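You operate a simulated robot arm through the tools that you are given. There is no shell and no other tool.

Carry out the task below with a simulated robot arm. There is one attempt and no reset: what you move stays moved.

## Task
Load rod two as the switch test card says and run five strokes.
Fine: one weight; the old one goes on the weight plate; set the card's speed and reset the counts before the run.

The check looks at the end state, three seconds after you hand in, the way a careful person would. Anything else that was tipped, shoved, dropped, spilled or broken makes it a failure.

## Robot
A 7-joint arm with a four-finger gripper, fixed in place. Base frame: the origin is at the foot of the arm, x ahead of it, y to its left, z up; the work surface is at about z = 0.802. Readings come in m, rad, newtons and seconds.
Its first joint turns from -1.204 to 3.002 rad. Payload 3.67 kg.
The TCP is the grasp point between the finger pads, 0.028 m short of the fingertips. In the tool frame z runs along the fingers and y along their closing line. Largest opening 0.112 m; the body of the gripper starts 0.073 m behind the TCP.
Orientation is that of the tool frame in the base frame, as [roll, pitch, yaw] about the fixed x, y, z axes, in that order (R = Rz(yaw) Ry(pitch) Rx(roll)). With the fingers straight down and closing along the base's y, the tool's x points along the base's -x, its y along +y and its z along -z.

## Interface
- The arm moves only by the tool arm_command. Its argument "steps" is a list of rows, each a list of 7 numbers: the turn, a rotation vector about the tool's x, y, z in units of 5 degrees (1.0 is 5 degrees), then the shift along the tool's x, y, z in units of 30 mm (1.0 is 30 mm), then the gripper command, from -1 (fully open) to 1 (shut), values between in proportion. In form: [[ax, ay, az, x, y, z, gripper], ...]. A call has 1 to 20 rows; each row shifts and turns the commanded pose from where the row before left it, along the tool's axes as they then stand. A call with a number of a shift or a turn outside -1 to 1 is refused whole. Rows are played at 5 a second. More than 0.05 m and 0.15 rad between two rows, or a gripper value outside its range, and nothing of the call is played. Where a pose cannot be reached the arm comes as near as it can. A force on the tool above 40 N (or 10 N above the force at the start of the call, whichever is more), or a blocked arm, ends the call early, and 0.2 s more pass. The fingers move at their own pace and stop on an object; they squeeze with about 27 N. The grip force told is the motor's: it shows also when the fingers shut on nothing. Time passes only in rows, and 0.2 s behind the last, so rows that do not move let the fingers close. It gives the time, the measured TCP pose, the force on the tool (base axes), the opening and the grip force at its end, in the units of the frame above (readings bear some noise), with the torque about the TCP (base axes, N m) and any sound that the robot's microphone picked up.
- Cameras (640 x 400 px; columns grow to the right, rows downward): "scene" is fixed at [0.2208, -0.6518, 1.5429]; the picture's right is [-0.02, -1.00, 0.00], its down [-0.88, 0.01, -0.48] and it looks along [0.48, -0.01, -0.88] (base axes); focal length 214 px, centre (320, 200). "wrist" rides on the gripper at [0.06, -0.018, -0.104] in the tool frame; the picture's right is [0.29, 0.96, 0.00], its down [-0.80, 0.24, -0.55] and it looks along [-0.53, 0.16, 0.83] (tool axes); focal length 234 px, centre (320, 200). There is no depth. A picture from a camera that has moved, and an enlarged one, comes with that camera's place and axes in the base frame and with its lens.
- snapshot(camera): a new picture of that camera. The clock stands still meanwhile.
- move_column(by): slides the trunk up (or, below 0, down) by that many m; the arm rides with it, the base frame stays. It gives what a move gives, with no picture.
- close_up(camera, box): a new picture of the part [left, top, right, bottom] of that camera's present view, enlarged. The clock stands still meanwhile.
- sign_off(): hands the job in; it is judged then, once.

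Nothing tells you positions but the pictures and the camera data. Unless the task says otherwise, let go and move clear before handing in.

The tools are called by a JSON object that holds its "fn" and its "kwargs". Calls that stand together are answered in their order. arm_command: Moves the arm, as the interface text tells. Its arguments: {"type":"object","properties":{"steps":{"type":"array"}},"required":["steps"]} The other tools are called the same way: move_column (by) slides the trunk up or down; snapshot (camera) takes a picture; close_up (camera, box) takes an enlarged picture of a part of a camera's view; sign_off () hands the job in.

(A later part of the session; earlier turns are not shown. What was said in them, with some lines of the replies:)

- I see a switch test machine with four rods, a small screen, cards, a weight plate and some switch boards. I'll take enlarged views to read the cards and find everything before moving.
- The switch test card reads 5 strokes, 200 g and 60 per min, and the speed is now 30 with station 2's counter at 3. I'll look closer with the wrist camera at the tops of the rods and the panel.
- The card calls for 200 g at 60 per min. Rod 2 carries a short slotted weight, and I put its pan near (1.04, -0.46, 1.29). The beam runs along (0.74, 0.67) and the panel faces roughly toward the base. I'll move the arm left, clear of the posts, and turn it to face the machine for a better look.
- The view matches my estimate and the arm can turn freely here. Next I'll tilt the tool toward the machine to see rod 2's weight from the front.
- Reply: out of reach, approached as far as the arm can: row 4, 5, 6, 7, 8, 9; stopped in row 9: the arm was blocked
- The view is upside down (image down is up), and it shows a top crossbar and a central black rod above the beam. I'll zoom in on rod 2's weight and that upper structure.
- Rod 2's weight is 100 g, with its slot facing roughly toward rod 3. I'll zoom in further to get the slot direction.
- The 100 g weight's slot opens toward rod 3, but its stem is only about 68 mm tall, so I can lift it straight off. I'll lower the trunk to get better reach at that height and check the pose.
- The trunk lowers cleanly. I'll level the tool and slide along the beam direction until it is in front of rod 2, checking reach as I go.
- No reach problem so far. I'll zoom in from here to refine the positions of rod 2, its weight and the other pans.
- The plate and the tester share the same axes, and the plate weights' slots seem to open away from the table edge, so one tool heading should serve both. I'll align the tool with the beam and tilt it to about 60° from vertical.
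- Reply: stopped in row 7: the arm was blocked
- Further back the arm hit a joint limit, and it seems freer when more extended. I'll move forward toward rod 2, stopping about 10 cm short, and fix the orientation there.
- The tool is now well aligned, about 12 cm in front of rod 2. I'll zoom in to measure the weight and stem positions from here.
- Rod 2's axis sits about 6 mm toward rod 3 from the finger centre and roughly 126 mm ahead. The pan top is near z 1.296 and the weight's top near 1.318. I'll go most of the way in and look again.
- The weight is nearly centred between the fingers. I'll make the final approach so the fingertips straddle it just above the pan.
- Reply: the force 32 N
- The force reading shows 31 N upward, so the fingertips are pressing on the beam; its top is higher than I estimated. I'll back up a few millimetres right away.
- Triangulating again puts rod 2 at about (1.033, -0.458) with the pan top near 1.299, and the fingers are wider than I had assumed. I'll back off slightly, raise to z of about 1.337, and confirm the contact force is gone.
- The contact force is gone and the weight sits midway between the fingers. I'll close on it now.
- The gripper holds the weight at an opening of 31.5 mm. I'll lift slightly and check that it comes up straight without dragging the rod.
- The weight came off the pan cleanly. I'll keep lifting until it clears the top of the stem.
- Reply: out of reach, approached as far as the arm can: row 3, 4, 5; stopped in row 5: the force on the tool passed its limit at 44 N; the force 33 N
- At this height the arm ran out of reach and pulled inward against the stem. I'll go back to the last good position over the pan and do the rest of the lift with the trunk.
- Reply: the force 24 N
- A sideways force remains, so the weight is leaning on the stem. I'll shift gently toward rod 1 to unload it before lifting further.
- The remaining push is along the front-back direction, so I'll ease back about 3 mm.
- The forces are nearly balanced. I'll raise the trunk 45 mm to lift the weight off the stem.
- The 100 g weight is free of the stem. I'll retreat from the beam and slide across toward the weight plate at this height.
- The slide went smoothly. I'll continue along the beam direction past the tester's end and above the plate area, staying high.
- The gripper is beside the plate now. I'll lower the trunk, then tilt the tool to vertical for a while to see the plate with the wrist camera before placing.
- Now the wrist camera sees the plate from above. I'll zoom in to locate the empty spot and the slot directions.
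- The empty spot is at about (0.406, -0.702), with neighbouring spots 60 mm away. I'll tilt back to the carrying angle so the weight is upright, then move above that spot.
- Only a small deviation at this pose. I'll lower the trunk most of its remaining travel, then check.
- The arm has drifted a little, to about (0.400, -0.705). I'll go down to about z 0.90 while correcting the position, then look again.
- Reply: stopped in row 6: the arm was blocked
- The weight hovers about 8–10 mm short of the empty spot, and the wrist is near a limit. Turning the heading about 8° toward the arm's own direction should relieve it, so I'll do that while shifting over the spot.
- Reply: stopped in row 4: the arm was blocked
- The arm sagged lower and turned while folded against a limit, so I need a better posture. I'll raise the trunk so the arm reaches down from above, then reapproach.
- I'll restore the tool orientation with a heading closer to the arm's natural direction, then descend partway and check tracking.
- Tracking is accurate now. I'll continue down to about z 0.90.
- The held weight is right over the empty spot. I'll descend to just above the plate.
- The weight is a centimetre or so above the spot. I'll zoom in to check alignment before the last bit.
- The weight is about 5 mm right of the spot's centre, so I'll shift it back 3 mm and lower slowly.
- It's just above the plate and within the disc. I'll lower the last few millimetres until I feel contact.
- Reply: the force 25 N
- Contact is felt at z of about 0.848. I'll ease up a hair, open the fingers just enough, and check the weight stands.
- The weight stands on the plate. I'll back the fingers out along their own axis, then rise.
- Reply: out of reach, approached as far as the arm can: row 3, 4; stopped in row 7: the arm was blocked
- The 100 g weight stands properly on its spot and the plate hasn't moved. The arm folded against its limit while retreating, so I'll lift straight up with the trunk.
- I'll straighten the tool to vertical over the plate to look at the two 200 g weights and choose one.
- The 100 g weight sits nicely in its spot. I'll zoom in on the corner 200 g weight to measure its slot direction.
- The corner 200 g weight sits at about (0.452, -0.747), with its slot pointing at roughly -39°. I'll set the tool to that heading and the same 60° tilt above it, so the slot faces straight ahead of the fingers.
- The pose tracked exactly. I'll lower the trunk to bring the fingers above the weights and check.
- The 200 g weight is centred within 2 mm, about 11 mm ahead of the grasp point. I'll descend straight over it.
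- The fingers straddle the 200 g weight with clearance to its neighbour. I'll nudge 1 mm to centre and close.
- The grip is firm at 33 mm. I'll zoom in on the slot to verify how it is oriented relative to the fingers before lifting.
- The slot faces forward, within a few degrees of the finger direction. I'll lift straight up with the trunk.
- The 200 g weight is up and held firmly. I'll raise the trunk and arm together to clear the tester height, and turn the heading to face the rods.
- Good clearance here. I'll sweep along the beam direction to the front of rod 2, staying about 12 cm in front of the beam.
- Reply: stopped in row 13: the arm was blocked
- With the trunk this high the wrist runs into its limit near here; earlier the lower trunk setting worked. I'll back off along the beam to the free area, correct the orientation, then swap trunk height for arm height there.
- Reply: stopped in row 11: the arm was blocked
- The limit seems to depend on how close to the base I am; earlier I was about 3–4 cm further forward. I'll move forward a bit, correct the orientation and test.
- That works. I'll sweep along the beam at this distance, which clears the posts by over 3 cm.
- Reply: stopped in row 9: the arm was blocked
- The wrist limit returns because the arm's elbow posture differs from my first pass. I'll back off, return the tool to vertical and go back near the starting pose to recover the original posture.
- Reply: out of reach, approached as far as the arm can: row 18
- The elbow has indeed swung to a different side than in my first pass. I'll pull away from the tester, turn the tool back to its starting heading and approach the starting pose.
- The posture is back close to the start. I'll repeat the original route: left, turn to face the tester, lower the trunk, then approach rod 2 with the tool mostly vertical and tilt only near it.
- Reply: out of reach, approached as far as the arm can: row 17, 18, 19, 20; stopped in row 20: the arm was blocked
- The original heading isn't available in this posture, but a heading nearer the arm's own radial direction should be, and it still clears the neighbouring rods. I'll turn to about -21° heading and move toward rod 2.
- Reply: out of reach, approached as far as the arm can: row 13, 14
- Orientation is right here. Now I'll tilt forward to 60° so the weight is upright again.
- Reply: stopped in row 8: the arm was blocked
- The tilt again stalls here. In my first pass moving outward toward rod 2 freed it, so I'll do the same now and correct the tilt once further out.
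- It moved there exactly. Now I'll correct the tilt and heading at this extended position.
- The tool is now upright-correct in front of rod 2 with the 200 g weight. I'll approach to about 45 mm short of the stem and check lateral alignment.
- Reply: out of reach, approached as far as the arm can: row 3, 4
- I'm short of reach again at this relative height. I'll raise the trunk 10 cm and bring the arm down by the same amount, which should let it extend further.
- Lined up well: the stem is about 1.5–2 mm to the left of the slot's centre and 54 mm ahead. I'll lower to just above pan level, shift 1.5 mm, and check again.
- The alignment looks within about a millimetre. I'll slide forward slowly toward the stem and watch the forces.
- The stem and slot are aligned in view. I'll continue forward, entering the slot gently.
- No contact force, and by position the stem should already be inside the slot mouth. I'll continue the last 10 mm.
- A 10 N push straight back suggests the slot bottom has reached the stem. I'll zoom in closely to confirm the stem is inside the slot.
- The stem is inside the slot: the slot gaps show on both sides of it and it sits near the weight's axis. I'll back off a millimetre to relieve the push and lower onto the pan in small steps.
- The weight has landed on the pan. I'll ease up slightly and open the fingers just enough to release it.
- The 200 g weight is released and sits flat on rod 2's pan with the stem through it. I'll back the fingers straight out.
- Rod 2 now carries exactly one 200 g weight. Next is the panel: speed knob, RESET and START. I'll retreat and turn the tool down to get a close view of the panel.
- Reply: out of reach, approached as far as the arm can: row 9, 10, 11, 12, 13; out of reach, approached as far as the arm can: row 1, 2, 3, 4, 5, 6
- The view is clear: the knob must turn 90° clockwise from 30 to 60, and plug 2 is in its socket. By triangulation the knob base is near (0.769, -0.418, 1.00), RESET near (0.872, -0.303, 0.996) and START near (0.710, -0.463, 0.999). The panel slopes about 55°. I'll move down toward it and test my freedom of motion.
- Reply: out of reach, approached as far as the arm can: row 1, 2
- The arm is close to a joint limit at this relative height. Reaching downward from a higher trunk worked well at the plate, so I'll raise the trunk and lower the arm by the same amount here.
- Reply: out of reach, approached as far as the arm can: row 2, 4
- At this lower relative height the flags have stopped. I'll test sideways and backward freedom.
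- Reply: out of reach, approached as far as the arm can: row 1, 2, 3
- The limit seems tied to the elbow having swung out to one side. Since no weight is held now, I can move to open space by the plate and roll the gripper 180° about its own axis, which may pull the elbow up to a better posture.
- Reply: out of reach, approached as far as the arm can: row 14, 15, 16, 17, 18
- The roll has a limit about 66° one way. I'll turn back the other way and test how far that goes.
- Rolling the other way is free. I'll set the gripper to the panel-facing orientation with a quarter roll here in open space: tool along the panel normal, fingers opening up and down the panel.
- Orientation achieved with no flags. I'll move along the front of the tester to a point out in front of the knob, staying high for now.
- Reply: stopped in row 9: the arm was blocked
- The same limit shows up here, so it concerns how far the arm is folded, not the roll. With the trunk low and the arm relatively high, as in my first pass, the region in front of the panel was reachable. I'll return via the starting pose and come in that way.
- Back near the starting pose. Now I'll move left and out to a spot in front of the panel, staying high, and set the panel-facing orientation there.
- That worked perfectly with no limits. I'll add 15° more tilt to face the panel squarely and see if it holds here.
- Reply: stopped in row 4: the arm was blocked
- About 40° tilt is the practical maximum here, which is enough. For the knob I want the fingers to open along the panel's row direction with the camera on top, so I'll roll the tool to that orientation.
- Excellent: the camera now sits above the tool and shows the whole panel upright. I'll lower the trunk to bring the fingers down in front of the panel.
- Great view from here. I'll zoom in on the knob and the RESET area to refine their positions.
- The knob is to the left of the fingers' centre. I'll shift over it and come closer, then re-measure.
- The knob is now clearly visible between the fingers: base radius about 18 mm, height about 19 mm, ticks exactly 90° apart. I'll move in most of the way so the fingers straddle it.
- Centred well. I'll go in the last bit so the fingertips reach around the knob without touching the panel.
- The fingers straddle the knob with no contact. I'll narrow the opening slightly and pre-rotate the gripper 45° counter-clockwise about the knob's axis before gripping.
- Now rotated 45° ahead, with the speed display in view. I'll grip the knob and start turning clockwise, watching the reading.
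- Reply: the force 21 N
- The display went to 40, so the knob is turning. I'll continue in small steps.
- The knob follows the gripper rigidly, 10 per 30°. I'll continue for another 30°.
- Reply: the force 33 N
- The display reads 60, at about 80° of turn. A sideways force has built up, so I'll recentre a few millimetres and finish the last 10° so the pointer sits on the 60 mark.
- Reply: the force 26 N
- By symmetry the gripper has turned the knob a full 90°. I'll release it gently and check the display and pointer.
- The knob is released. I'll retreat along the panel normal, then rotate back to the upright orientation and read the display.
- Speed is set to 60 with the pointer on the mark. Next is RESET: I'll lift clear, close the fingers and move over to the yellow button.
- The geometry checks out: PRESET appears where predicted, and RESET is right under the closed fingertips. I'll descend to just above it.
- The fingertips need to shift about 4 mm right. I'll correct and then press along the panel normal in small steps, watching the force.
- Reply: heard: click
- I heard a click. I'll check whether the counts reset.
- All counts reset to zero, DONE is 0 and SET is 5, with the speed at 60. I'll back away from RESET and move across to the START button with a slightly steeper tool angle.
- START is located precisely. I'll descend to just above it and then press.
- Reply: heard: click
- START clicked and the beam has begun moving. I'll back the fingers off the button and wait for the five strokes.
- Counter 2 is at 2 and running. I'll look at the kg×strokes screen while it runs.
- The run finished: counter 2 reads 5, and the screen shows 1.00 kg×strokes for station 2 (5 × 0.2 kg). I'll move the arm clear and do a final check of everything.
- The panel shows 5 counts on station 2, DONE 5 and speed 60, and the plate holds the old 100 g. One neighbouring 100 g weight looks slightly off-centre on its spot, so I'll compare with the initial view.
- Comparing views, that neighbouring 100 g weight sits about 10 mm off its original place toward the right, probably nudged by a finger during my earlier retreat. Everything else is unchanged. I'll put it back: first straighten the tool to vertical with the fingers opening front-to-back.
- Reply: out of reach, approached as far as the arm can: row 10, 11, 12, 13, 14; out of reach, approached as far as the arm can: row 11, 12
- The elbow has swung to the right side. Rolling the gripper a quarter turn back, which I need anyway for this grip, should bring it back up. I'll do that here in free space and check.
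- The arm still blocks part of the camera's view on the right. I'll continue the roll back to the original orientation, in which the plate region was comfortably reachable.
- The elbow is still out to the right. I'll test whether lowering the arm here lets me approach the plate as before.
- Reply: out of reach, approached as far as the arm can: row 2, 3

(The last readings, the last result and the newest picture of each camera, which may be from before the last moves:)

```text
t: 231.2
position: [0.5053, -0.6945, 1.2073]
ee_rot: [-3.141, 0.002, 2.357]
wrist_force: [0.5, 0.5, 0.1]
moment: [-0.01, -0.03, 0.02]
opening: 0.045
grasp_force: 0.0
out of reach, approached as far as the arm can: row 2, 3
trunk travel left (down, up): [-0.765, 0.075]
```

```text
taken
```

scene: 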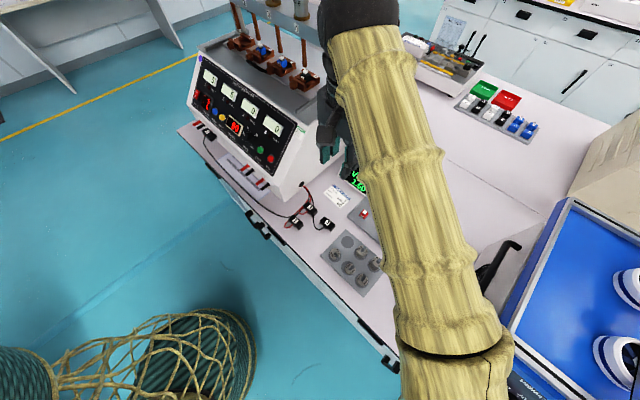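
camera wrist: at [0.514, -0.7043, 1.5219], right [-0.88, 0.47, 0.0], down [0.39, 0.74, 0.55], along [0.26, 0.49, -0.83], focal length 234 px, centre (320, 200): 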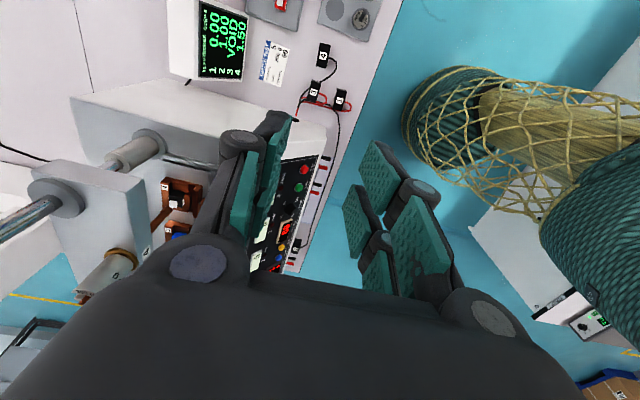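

That went fine. I'll move over toward the displaced weight at this height.

{"fn": "arm_command", "kwargs": {"steps": [[0, 0, 0, 0.33, -0.76, 0, 0.2], [0, 0, 0, 0.33, -0.76, 0, 0.2], [0, 0, 0, 0.33, -0.76, 0, 0.2], [0, 0, 0, 0.33, -0.76, 0, 0.2], [0, 0, 0, 0, 0, 0, 0.2]]}}

{"fn": "snapshot", "kwargs": {"camera": "scene"}}

{"fn": "snapshot", "kwargs": {"camera": "wrist"}}

```text
t: 232.4
position: [0.4135, -0.7269, 1.2084]
ee_rot: [-3.138, 0.004, 2.359]
wrist_force: [0.6, 0.4, 1.0]
moment: [0.0, 0.02, 0.04]
opening: 0.0447
grasp_force: 0.1
trunk travel left (down, up): [-0.765, 0.075]
```

```text
taken
```

scene: 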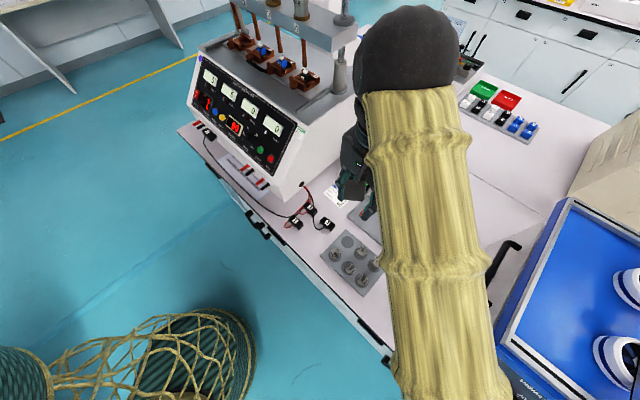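

```text
taken
camera wrist: at [0.3593, -0.6967, 1.3125], right [0.47, 0.88, 0.0], down [0.73, -0.39, 0.56], along [0.49, -0.27, -0.83], focal length 234 px, centre (320, 200)
```

wrist: 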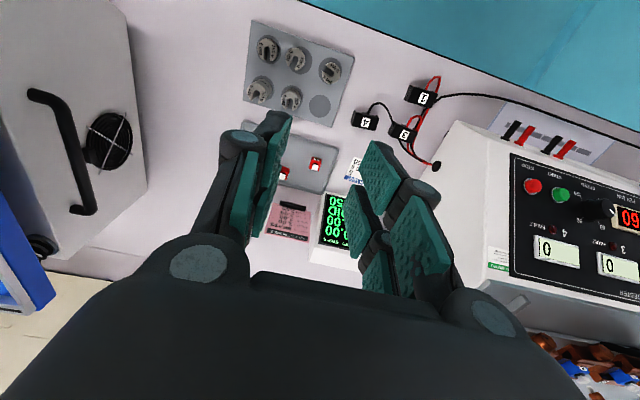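

Tracking is good here. I'll measure the displaced weight against its spot from this view.

{"fn": "close_up", "kwargs": {"camera": "wrist", "box": [235, 15, 365, 130]}}

{"fn": "close_up", "kwargs": {"camera": "wrist", "box": [275, 35, 320, 80]}}

```text
3.48 times, centred on (300, 72) of wrist
camera zoom: at [0.3593, -0.6967, 1.3125], right [0.47, 0.88, 0.0], down [0.73, -0.39, 0.56], along [0.49, -0.27, -0.83], focal length 814 px, centre (390, 644)
```

zoom: 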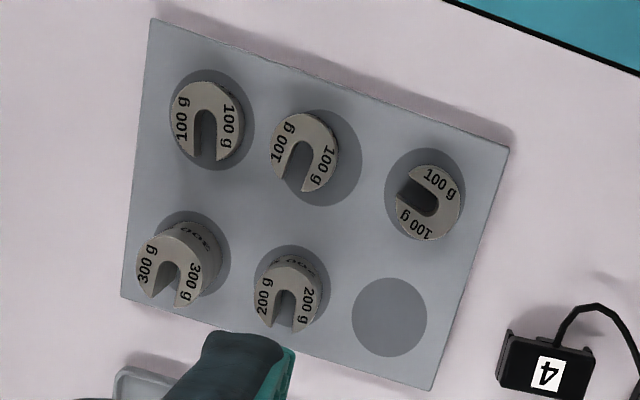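

```text
8.89 times, centred on (298, 58) of wrist
camera zoom: at [0.3593, -0.6967, 1.3125], right [0.47, 0.88, 0.0], down [0.73, -0.39, 0.56], along [0.49, -0.27, -0.83], focal length 2082 px, centre (520, 1467)
```

zoom: 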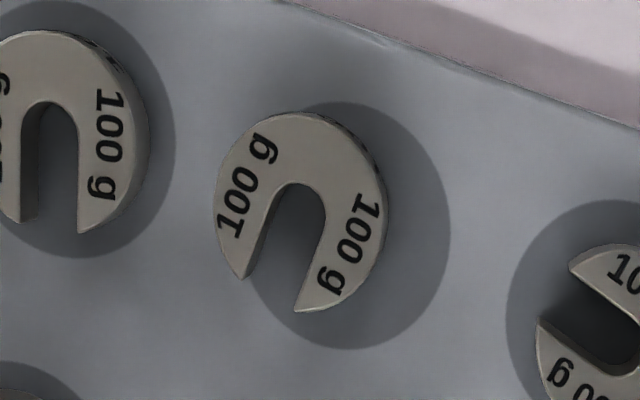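

The weight is about 9 mm off its spot. I'll roll so the fingers open front-to-back, where there's room, and move above it.

{"fn": "arm_command", "kwargs": {"steps": [[0, 0, -1, 0, 0, 0, 0.2], [0, 0, -1, 0, 0, 0, 0.2], [0, 0, -1, 0, 0, 0, 0.2], [0, 0, -1, 0, 0, 0, 0.2], [0, 0, -1, 0, 0, 0, 0.2], [0, 0, -1, 0, 0, 0, 0.2], [0, 0, -1, 0, 0, 0, 0.2], [0, 0, -1, 0, 0, 0, 0.2], [0, 0, -1, 0, 0, 0, 0.2], [0, 0, -1, 0, 0, 0, 0.2], [0, 0, -1, 0, 0, 0, 0.2], [0, 0, -1, 0, 0, 0, 0.2], [0, 0, -1, 0, 0, 0, 0.2], [0, 0, -1, 0, 0, 0, 0.2], [0, 0, -1, 0, 0, 0, 0.2], [0, 0, -1, 0, 0, 0, 0.2], [0, 0, -1, 0, 0, 0, 0.2], [0, 0, -1, 0, 0, 0, 0.2], [0, 0, 0, 0, 0, 0, 0.2]]}}

{"fn": "snapshot", "kwargs": {"camera": "wrist"}}

```text
t: 236.4
position: [0.4147, -0.7307, 1.206]
ee_rot: [-3.136, -0.001, -2.352]
wrist_force: [-0.8, 0.6, -0.4]
moment: [0.02, 0.03, 0.0]
opening: 0.045
grasp_force: 0.0
trunk travel left (down, up): [-0.765, 0.075]
```

```text
taken
camera wrist: at [0.3845, -0.7837, 1.3112], right [-0.88, 0.47, 0.0], down [0.39, 0.74, 0.55], along [0.26, 0.49, -0.83], focal length 234 px, centre (320, 200)
```

wrist: 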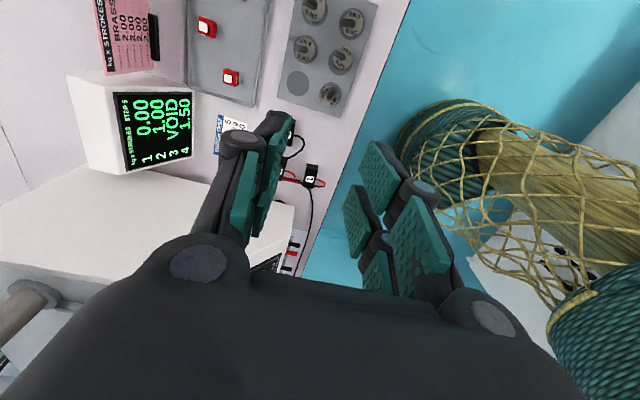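

{"fn": "arm_command", "kwargs": {"steps": [[0, 0, 0, 0.84, 0.47, 0, 0.2], [0, 0, 0, 0.84, 0.47, 0, 0.2], [0, 0, 0, 0, 0, 0, 0.2]]}}

{"fn": "move_column", "kwargs": {"by": -0.25}}

{"fn": "snapshot", "kwargs": {"camera": "wrist"}}

{"fn": "snapshot", "kwargs": {"camera": "scene"}}

```text
t: 237.2
position: [0.3586, -0.7457, 1.2057]
ee_rot: [-3.138, -0.002, -2.353]
wrist_force: [0.0, 0.1, 0.2]
moment: [-0.03, 0.04, 0.01]
opening: 0.0449
grasp_force: 0.1
trunk travel left (down, up): [-0.765, 0.075]
```

```text
t: 239.8
position: [0.3583, -0.7459, 0.9572]
ee_rot: [-3.139, 0.001, -2.355]
wrist_force: [-0.6, 0.5, -0.2]
moment: [-0.02, 0.0, -0.01]
opening: 0.0451
grasp_force: 0.0
trunk travel left (down, up): [-0.515, 0.325]
```

```text
taken
camera wrist: at [0.3286, -0.8, 1.0601], right [-0.88, 0.47, 0.0], down [0.39, 0.74, 0.55], along [0.26, 0.49, -0.83], focal length 234 px, centre (320, 200)
```

wrist: 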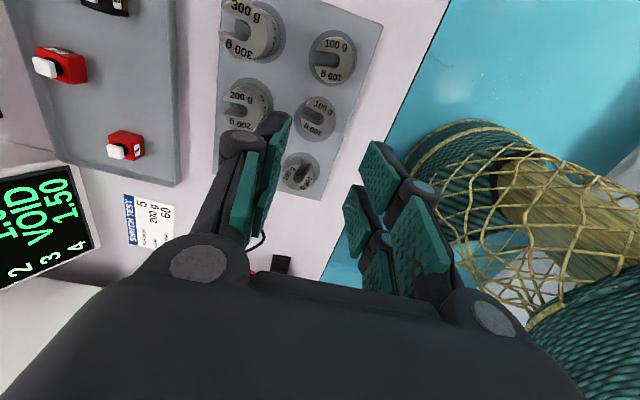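

```text
taken
```

scene: 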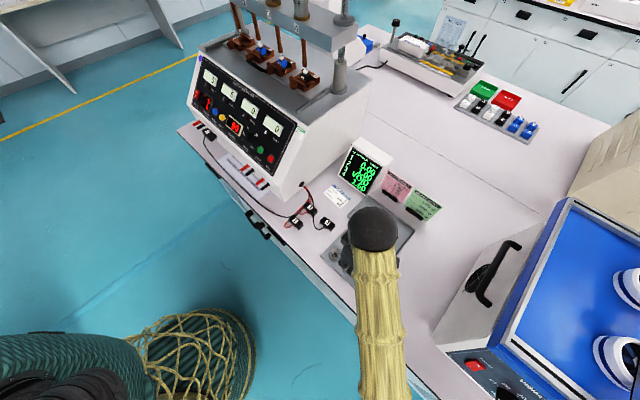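

{"fn": "close_up", "kwargs": {"camera": "wrist", "box": [270, 70, 370, 200]}}

```text
3.08 times, centred on (320, 135) of wrist
camera zoom: at [0.3286, -0.8, 1.0601], right [-0.88, 0.47, 0.0], down [0.39, 0.74, 0.55], along [0.26, 0.49, -0.83], focal length 720 px, centre (320, 400)
```

zoom: 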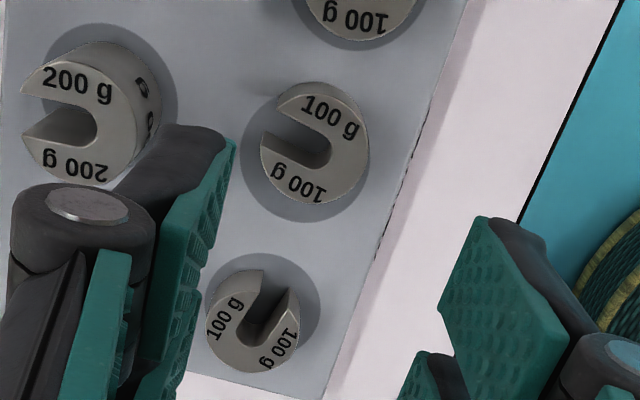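

The weight is within 3–4 mm of the fingers' centre. I'll correct, descend partway, and check the clearance again.

{"fn": "arm_command", "kwargs": {"steps": [[0, 0, 0, 0.113, -0.08, 0.9, 0.25], [0, 0, 0, 0, 0, 0.9, 0.25], [0, 0, 0, 0, 0, 0.3, 0.25], [0, 0, 0, 0, 0, 0, 0.25]]}}

{"fn": "close_up", "kwargs": {"camera": "wrist", "box": [240, 60, 420, 200]}}

{"fn": "close_up", "kwargs": {"camera": "scene", "box": [310, 200, 430, 300]}}

```text
t: 240.8
position: [0.3582, -0.7486, 0.893]
ee_rot: [-3.137, -0.001, -2.355]
wrist_force: [-0.7, 0.2, 0.3]
moment: [0.01, 0.02, 0.0]
opening: 0.0417
grasp_force: 0.1
trunk travel left (down, up): [-0.515, 0.325]
```

```text
2.86 times, centred on (330, 130) of wrist
camera zoom: at [0.3279, -0.8022, 0.9958], right [-0.88, 0.47, 0.0], down [0.39, 0.74, 0.55], along [0.26, 0.48, -0.83], focal length 669 px, centre (291, 400)
```

zoom: 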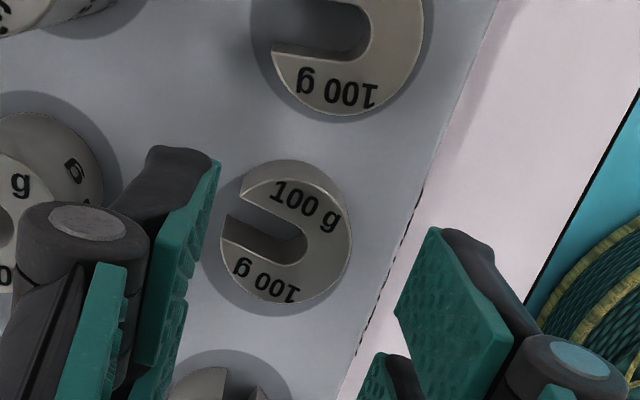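

```text
4.00 times, centred on (370, 250) of scene
camera zoom: at [0.2208, -0.6518, 1.5429], right [-0.02, -1.0, 0.0], down [-0.88, 0.01, -0.48], along [0.48, -0.01, -0.88], focal length 858 px, centre (120, 0)
```

zoom: 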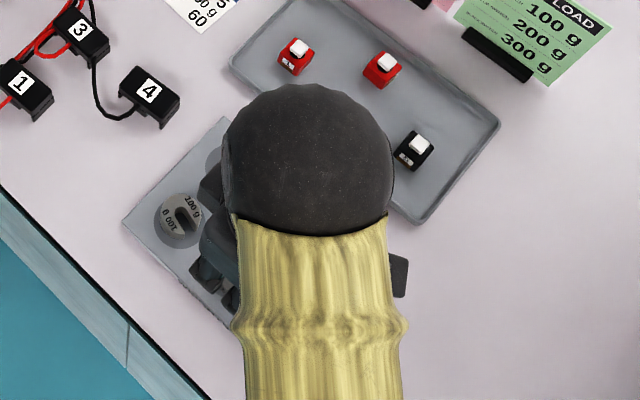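

{"fn": "arm_command", "kwargs": {"steps": [[0, 0, 0, 0.1, -0.07, 0, 0.25], [0, 0, 0, 0, 0, 0.5, 0.25], [0, 0, 0, 0, 0, 0.5, 0.25], [0, 0, 0, 0, 0, 0, 0.25]]}}

{"fn": "close_up", "kwargs": {"camera": "wrist", "box": [240, 80, 420, 220]}}

```text
t: 241.8
position: [0.3572, -0.7538, 0.862]
ee_rot: [-3.137, 0.001, -2.355]
wrist_force: [0.7, 0.0, 0.7]
moment: [0.03, -0.03, -0.02]
opening: 0.0421
grasp_force: 0.0
trunk travel left (down, up): [-0.515, 0.325]
```

```text
2.86 times, centred on (330, 150) of wrist
camera zoom: at [0.3278, -0.8077, 0.9659], right [-0.88, 0.47, 0.0], down [0.39, 0.74, 0.55], along [0.26, 0.49, -0.83], focal length 669 px, centre (291, 343)
```

zoom: 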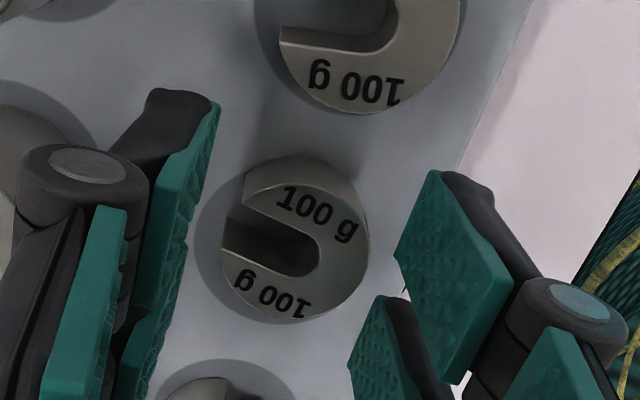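

Centred now. I'll descend to grip height and close on the weight.

{"fn": "arm_command", "kwargs": {"steps": [[0, 0, 0, 0, 0, 0.25, 0.25], [0, 0, 0, 0, 0, 0.2, 0.25], [0, 0, 0, 0, 0, 0, 0.25], [0, 0, 0, 0, 0, 0, 0.4], [0, 0, 0, 0, 0, 0, 1], [0, 0, 0, 0, 0, 0, 1]]}}

{"fn": "close_up", "kwargs": {"camera": "wrist", "box": [240, 80, 420, 220]}}

```text
t: 243.2
position: [0.3572, -0.7522, 0.851]
ee_rot: [-3.136, -0.003, -2.353]
wrist_force: [-1.0, -1.5, 0.7]
moment: [-0.03, -0.02, -0.02]
opening: 0.0321
grasp_force: 27.4
trunk travel left (down, up): [-0.515, 0.325]
```

```text
2.86 times, centred on (330, 150) of wrist
camera zoom: at [0.3276, -0.8062, 0.9544], right [-0.88, 0.47, 0.0], down [0.39, 0.74, 0.55], along [0.26, 0.48, -0.83], focal length 669 px, centre (291, 343)
```

zoom: 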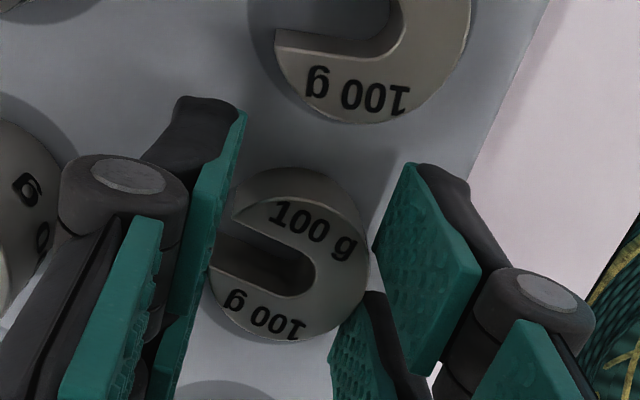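

Gripped. I'll lift 3 mm, shift it about 8.5 mm back to its spot, and set it down.

{"fn": "arm_command", "kwargs": {"steps": [[0, 0, 0, 0, 0, -0.12, 1], [0, 0, 0, -0.14, -0.017, 0, 1], [0, 0, 0, -0.145, -0.017, 0, 1], [0, 0, 0, 0, 0, 0, 1]]}}

{"fn": "close_up", "kwargs": {"camera": "wrist", "box": [240, 80, 420, 220]}}

```text
t: 244.2
position: [0.3641, -0.7485, 0.8525]
ee_rot: [-3.137, -0.001, -2.354]
wrist_force: [-0.1, 0.4, -1.0]
moment: [-0.03, -0.03, -0.02]
opening: 0.032
grasp_force: 26.7
trunk travel left (down, up): [-0.515, 0.325]
```

```text
2.86 times, centred on (330, 150) of wrist
camera zoom: at [0.3347, -0.8026, 0.9564], right [-0.88, 0.47, 0.0], down [0.39, 0.74, 0.55], along [0.26, 0.49, -0.83], focal length 669 px, centre (291, 343)
```

zoom: 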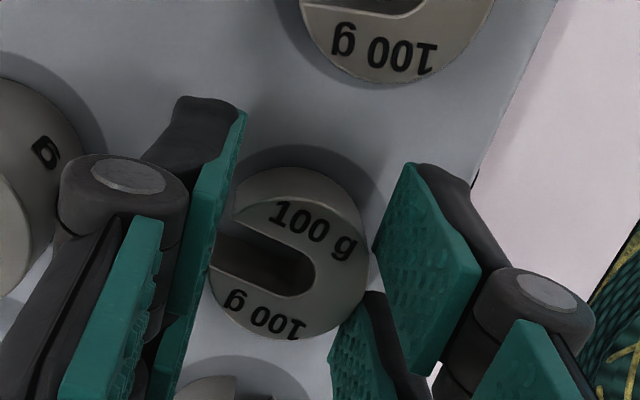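

The spot's edge shows it is still about 3 mm short of centre. I'll shift that much more, lower and release.

{"fn": "arm_command", "kwargs": {"steps": [[0, 0, 0, -0.1, 0, 0, 1], [0, 0, 0, 0, 0, 0.06, 1], [0, 0, 0, 0, 0, 0.05, 1], [0, 0, 0, 0, 0, 0, 1]]}}

{"fn": "close_up", "kwargs": {"camera": "wrist", "box": [240, 80, 420, 220]}}

```text
t: 245.2
position: [0.3663, -0.7448, 0.8502]
ee_rot: [-3.135, -0.002, -2.354]
wrist_force: [0.7, -0.4, -0.7]
moment: [-0.02, 0.02, -0.02]
opening: 0.032
grasp_force: 26.9
trunk travel left (down, up): [-0.515, 0.325]
```

```text
2.86 times, centred on (330, 150) of wrist
camera zoom: at [0.3365, -0.7983, 0.9545], right [-0.88, 0.47, 0.0], down [0.39, 0.74, 0.55], along [0.26, 0.48, -0.83], focal length 669 px, centre (291, 343)
```

zoom: 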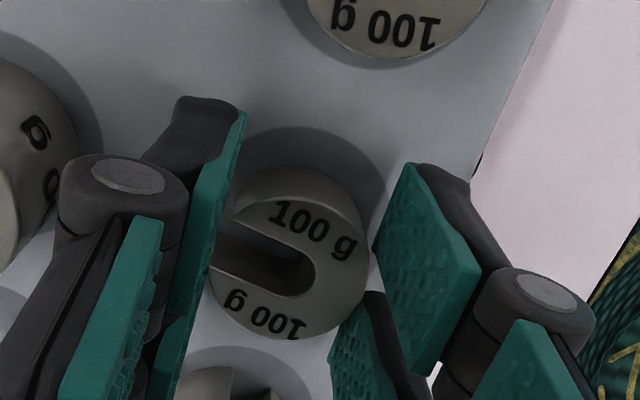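

{"fn": "arm_command", "kwargs": {"steps": [[0, 0, 0, 0, 0, 0.05, 1], [0, 0, 0, 0, 0, 0, 1]]}}

```text
t: 245.8
position: [0.3655, -0.7422, 0.8509]
ee_rot: [-3.132, -0.003, -2.354]
wrist_force: [1.2, -4.9, 10.3]
moment: [0.04, -0.04, -0.05]
opening: 0.032
grasp_force: 26.6
trunk travel left (down, up): [-0.515, 0.325]
```

Contact is felt. I'll open the fingers just enough to release, then rise straight up with the trunk.

{"fn": "arm_command", "kwargs": {"steps": [[0, 0, 0, 0, 0, -0.02, 1], [0, 0, 0, 0, 0, 0, 0.38], [0, 0, 0, 0, 0, 0, 0.28], [0, 0, 0, 0, 0, 0, 0.26]]}}

{"fn": "close_up", "kwargs": {"camera": "wrist", "box": [240, 80, 420, 220]}}

```text
t: 246.8
position: [0.3658, -0.7482, 0.8475]
ee_rot: [-3.137, 0.002, -2.352]
wrist_force: [-1.0, 1.2, 0.4]
moment: [-0.03, -0.04, 0.02]
opening: 0.0414
grasp_force: 0.1
trunk travel left (down, up): [-0.515, 0.325]
```

```text
2.86 times, centred on (330, 150) of wrist
camera zoom: at [0.3359, -0.8021, 0.9513], right [-0.88, 0.47, 0.0], down [0.39, 0.74, 0.55], along [0.26, 0.49, -0.83], focal length 669 px, centre (291, 343)
```

zoom: 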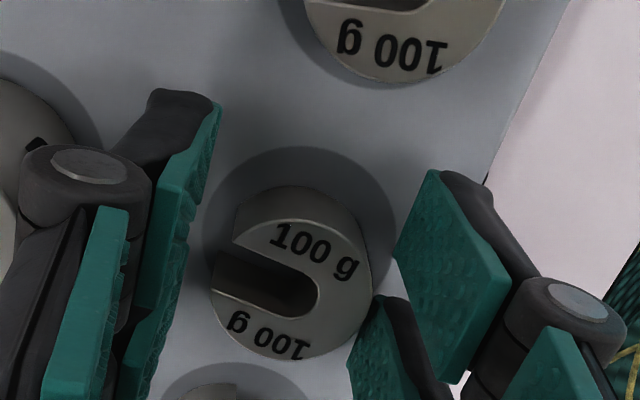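

The weight is now well inside its disc. I'll rise straight up with the trunk.

{"fn": "move_column", "kwargs": {"by": 0.28}}

{"fn": "snapshot", "kwargs": {"camera": "wrist"}}

{"fn": "close_up", "kwargs": {"camera": "wrist", "box": [260, 0, 420, 120]}}

```text
t: 249.6
position: [0.3658, -0.7463, 1.1283]
ee_rot: [-3.139, 0.0, -2.356]
wrist_force: [-0.5, 1.1, 0.1]
moment: [-0.01, 0.03, 0.01]
opening: 0.0413
grasp_force: 0.0
trunk travel left (down, up): [-0.795, 0.045]
```

```text
taken
camera wrist: at [0.336, -0.8008, 1.2325], right [-0.88, 0.47, 0.0], down [0.39, 0.74, 0.55], along [0.26, 0.49, -0.83], focal length 234 px, centre (320, 200)
```

wrist: 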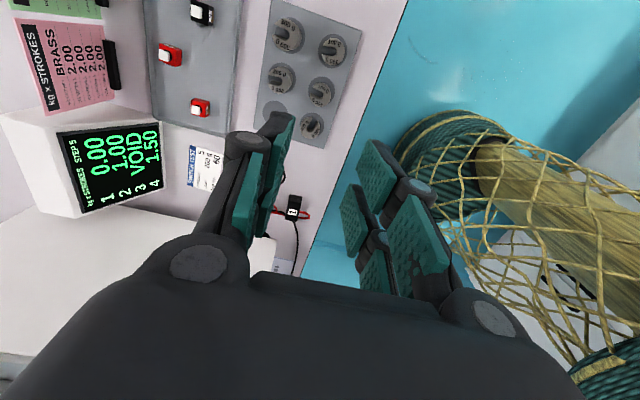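

```text
3.33 times, centred on (340, 60) of wrist
camera zoom: at [0.336, -0.8008, 1.2325], right [-0.88, 0.47, 0.0], down [0.39, 0.74, 0.55], along [0.26, 0.49, -0.83], focal length 781 px, centre (253, 667)
```

zoom: 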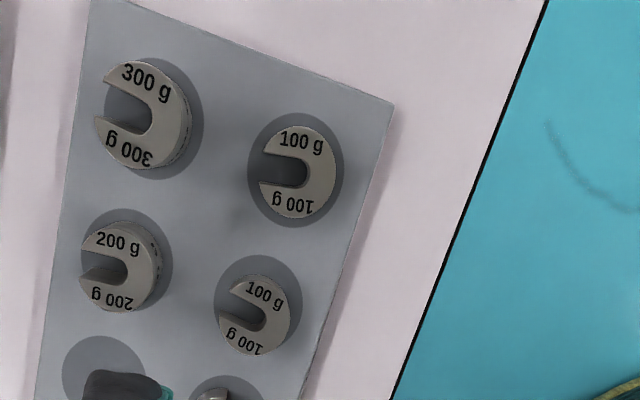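

The weight is back in place. I'll raise the arm a little more and take final views of everything.

{"fn": "arm_command", "kwargs": {"steps": [[0, 0, 0, 0, 0, -1, 0.2], [0, 0, 0, 0, 0, -1, 0.2], [0, 0, 0, -0.5, 0, -1, 0.2], [0, 0, 0, -0.5, 0, -1, 0.2], [0, 0, 0, -0.5, 0, -1, 0.2], [0, 0, 0, 0, 0, 0, 0.2]]}}

{"fn": "snapshot", "kwargs": {"camera": "scene"}}

{"fn": "close_up", "kwargs": {"camera": "scene", "box": [326, 225, 394, 301]}}

{"fn": "close_up", "kwargs": {"camera": "scene", "box": [180, 0, 340, 150]}}

```text
t: 251.0
position: [0.3971, -0.7111, 1.2795]
ee_rot: [-3.136, -0.002, -2.354]
wrist_force: [0.4, 0.1, -0.2]
moment: [0.02, -0.02, 0.03]
opening: 0.0451
grasp_force: 0.1
trunk travel left (down, up): [-0.795, 0.045]
```

```text
taken
```

scene: 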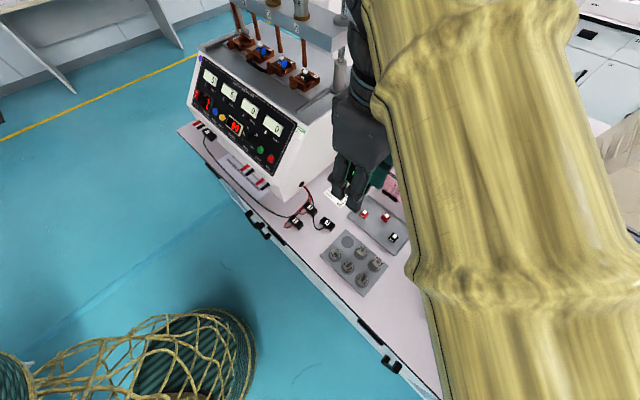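

```text
5.26 times, centred on (360, 263) of scene
camera zoom: at [0.2208, -0.6518, 1.5429], right [-0.02, -1.0, 0.0], down [-0.88, 0.01, -0.48], along [0.48, -0.01, -0.88], focal length 1129 px, centre (110, -132)
```

zoom: 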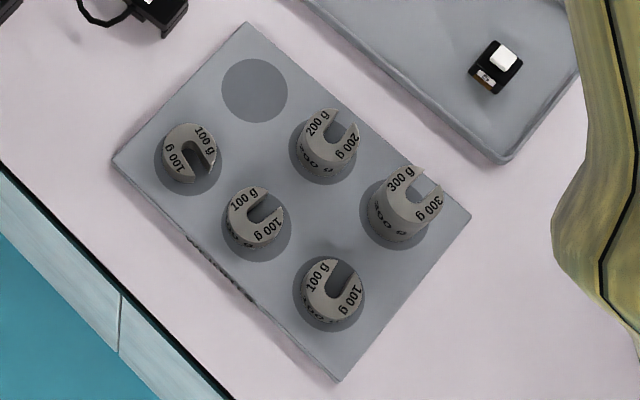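

```text
2.67 times, centred on (260, 75) of scene
camera zoom: at [0.2208, -0.6518, 1.5429], right [-0.02, -1.0, 0.0], down [-0.88, 0.01, -0.48], along [0.48, -0.01, -0.88], focal length 572 px, centre (480, 533)
```

zoom: 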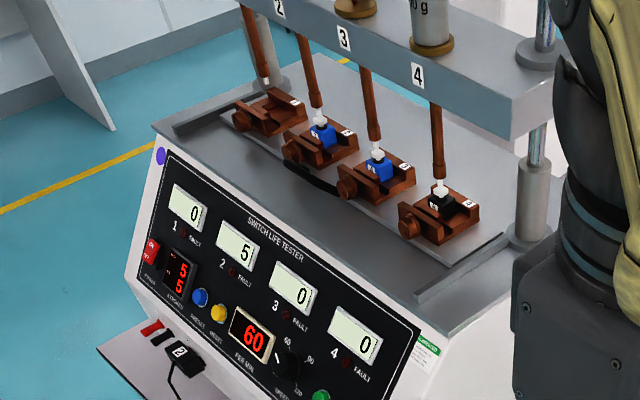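

Everything is in its final state:
- **Rod 2:** one 200 g weight.
- **Weight plate:** the old 100 g is on it, and the nudged neighbour is back within about 3 mm of its original place.
- **Panel:** speed 60, station 2 count 5, DONE 5 of SET 5.

The gripper is empty and clear, so I'm handing in.

{"fn": "sign_off", "kwargs": {}}

```text
The job is handed in.
```

The job is handed in. Rod two ran five strokes with the card's 200 g load at 60 per minute. After the run, the station 2 counter reads 5, DONE reads 5 of SET 5, and the screen shows 1.00 kg × strokes (5 × 0.2 kg).

- **Weights:** Rod two carries one 200 g weight. The old 100 g is on the weight plate, in the spot that was empty.
- **Speed and counts:** I turned the speed knob from 30 to 60, then pressed RESET. All counts showed 0 before I pressed START.
- **Nudged weight:** One of the plate's other 100 g weights ended up about 10 mm off its spot, most likely caught by a finger as I backed out. I set it back within about 3 mm of where it started.
- **Hard contacts:** The fingers pressed the beam with about 31 N while I was removing the old weight. The weight also pulled sideways on the rod two stem with about 44 N. I saw no damage, and the rod ran normally afterwards.
- **Other stations:** Stations 3 and 4 stroked too, because the machine drives all the rods together. The screen shows VOID for station 3 and 1.50 for station 4. I did not touch their loads.

The gripper is empty and clear of the bench.
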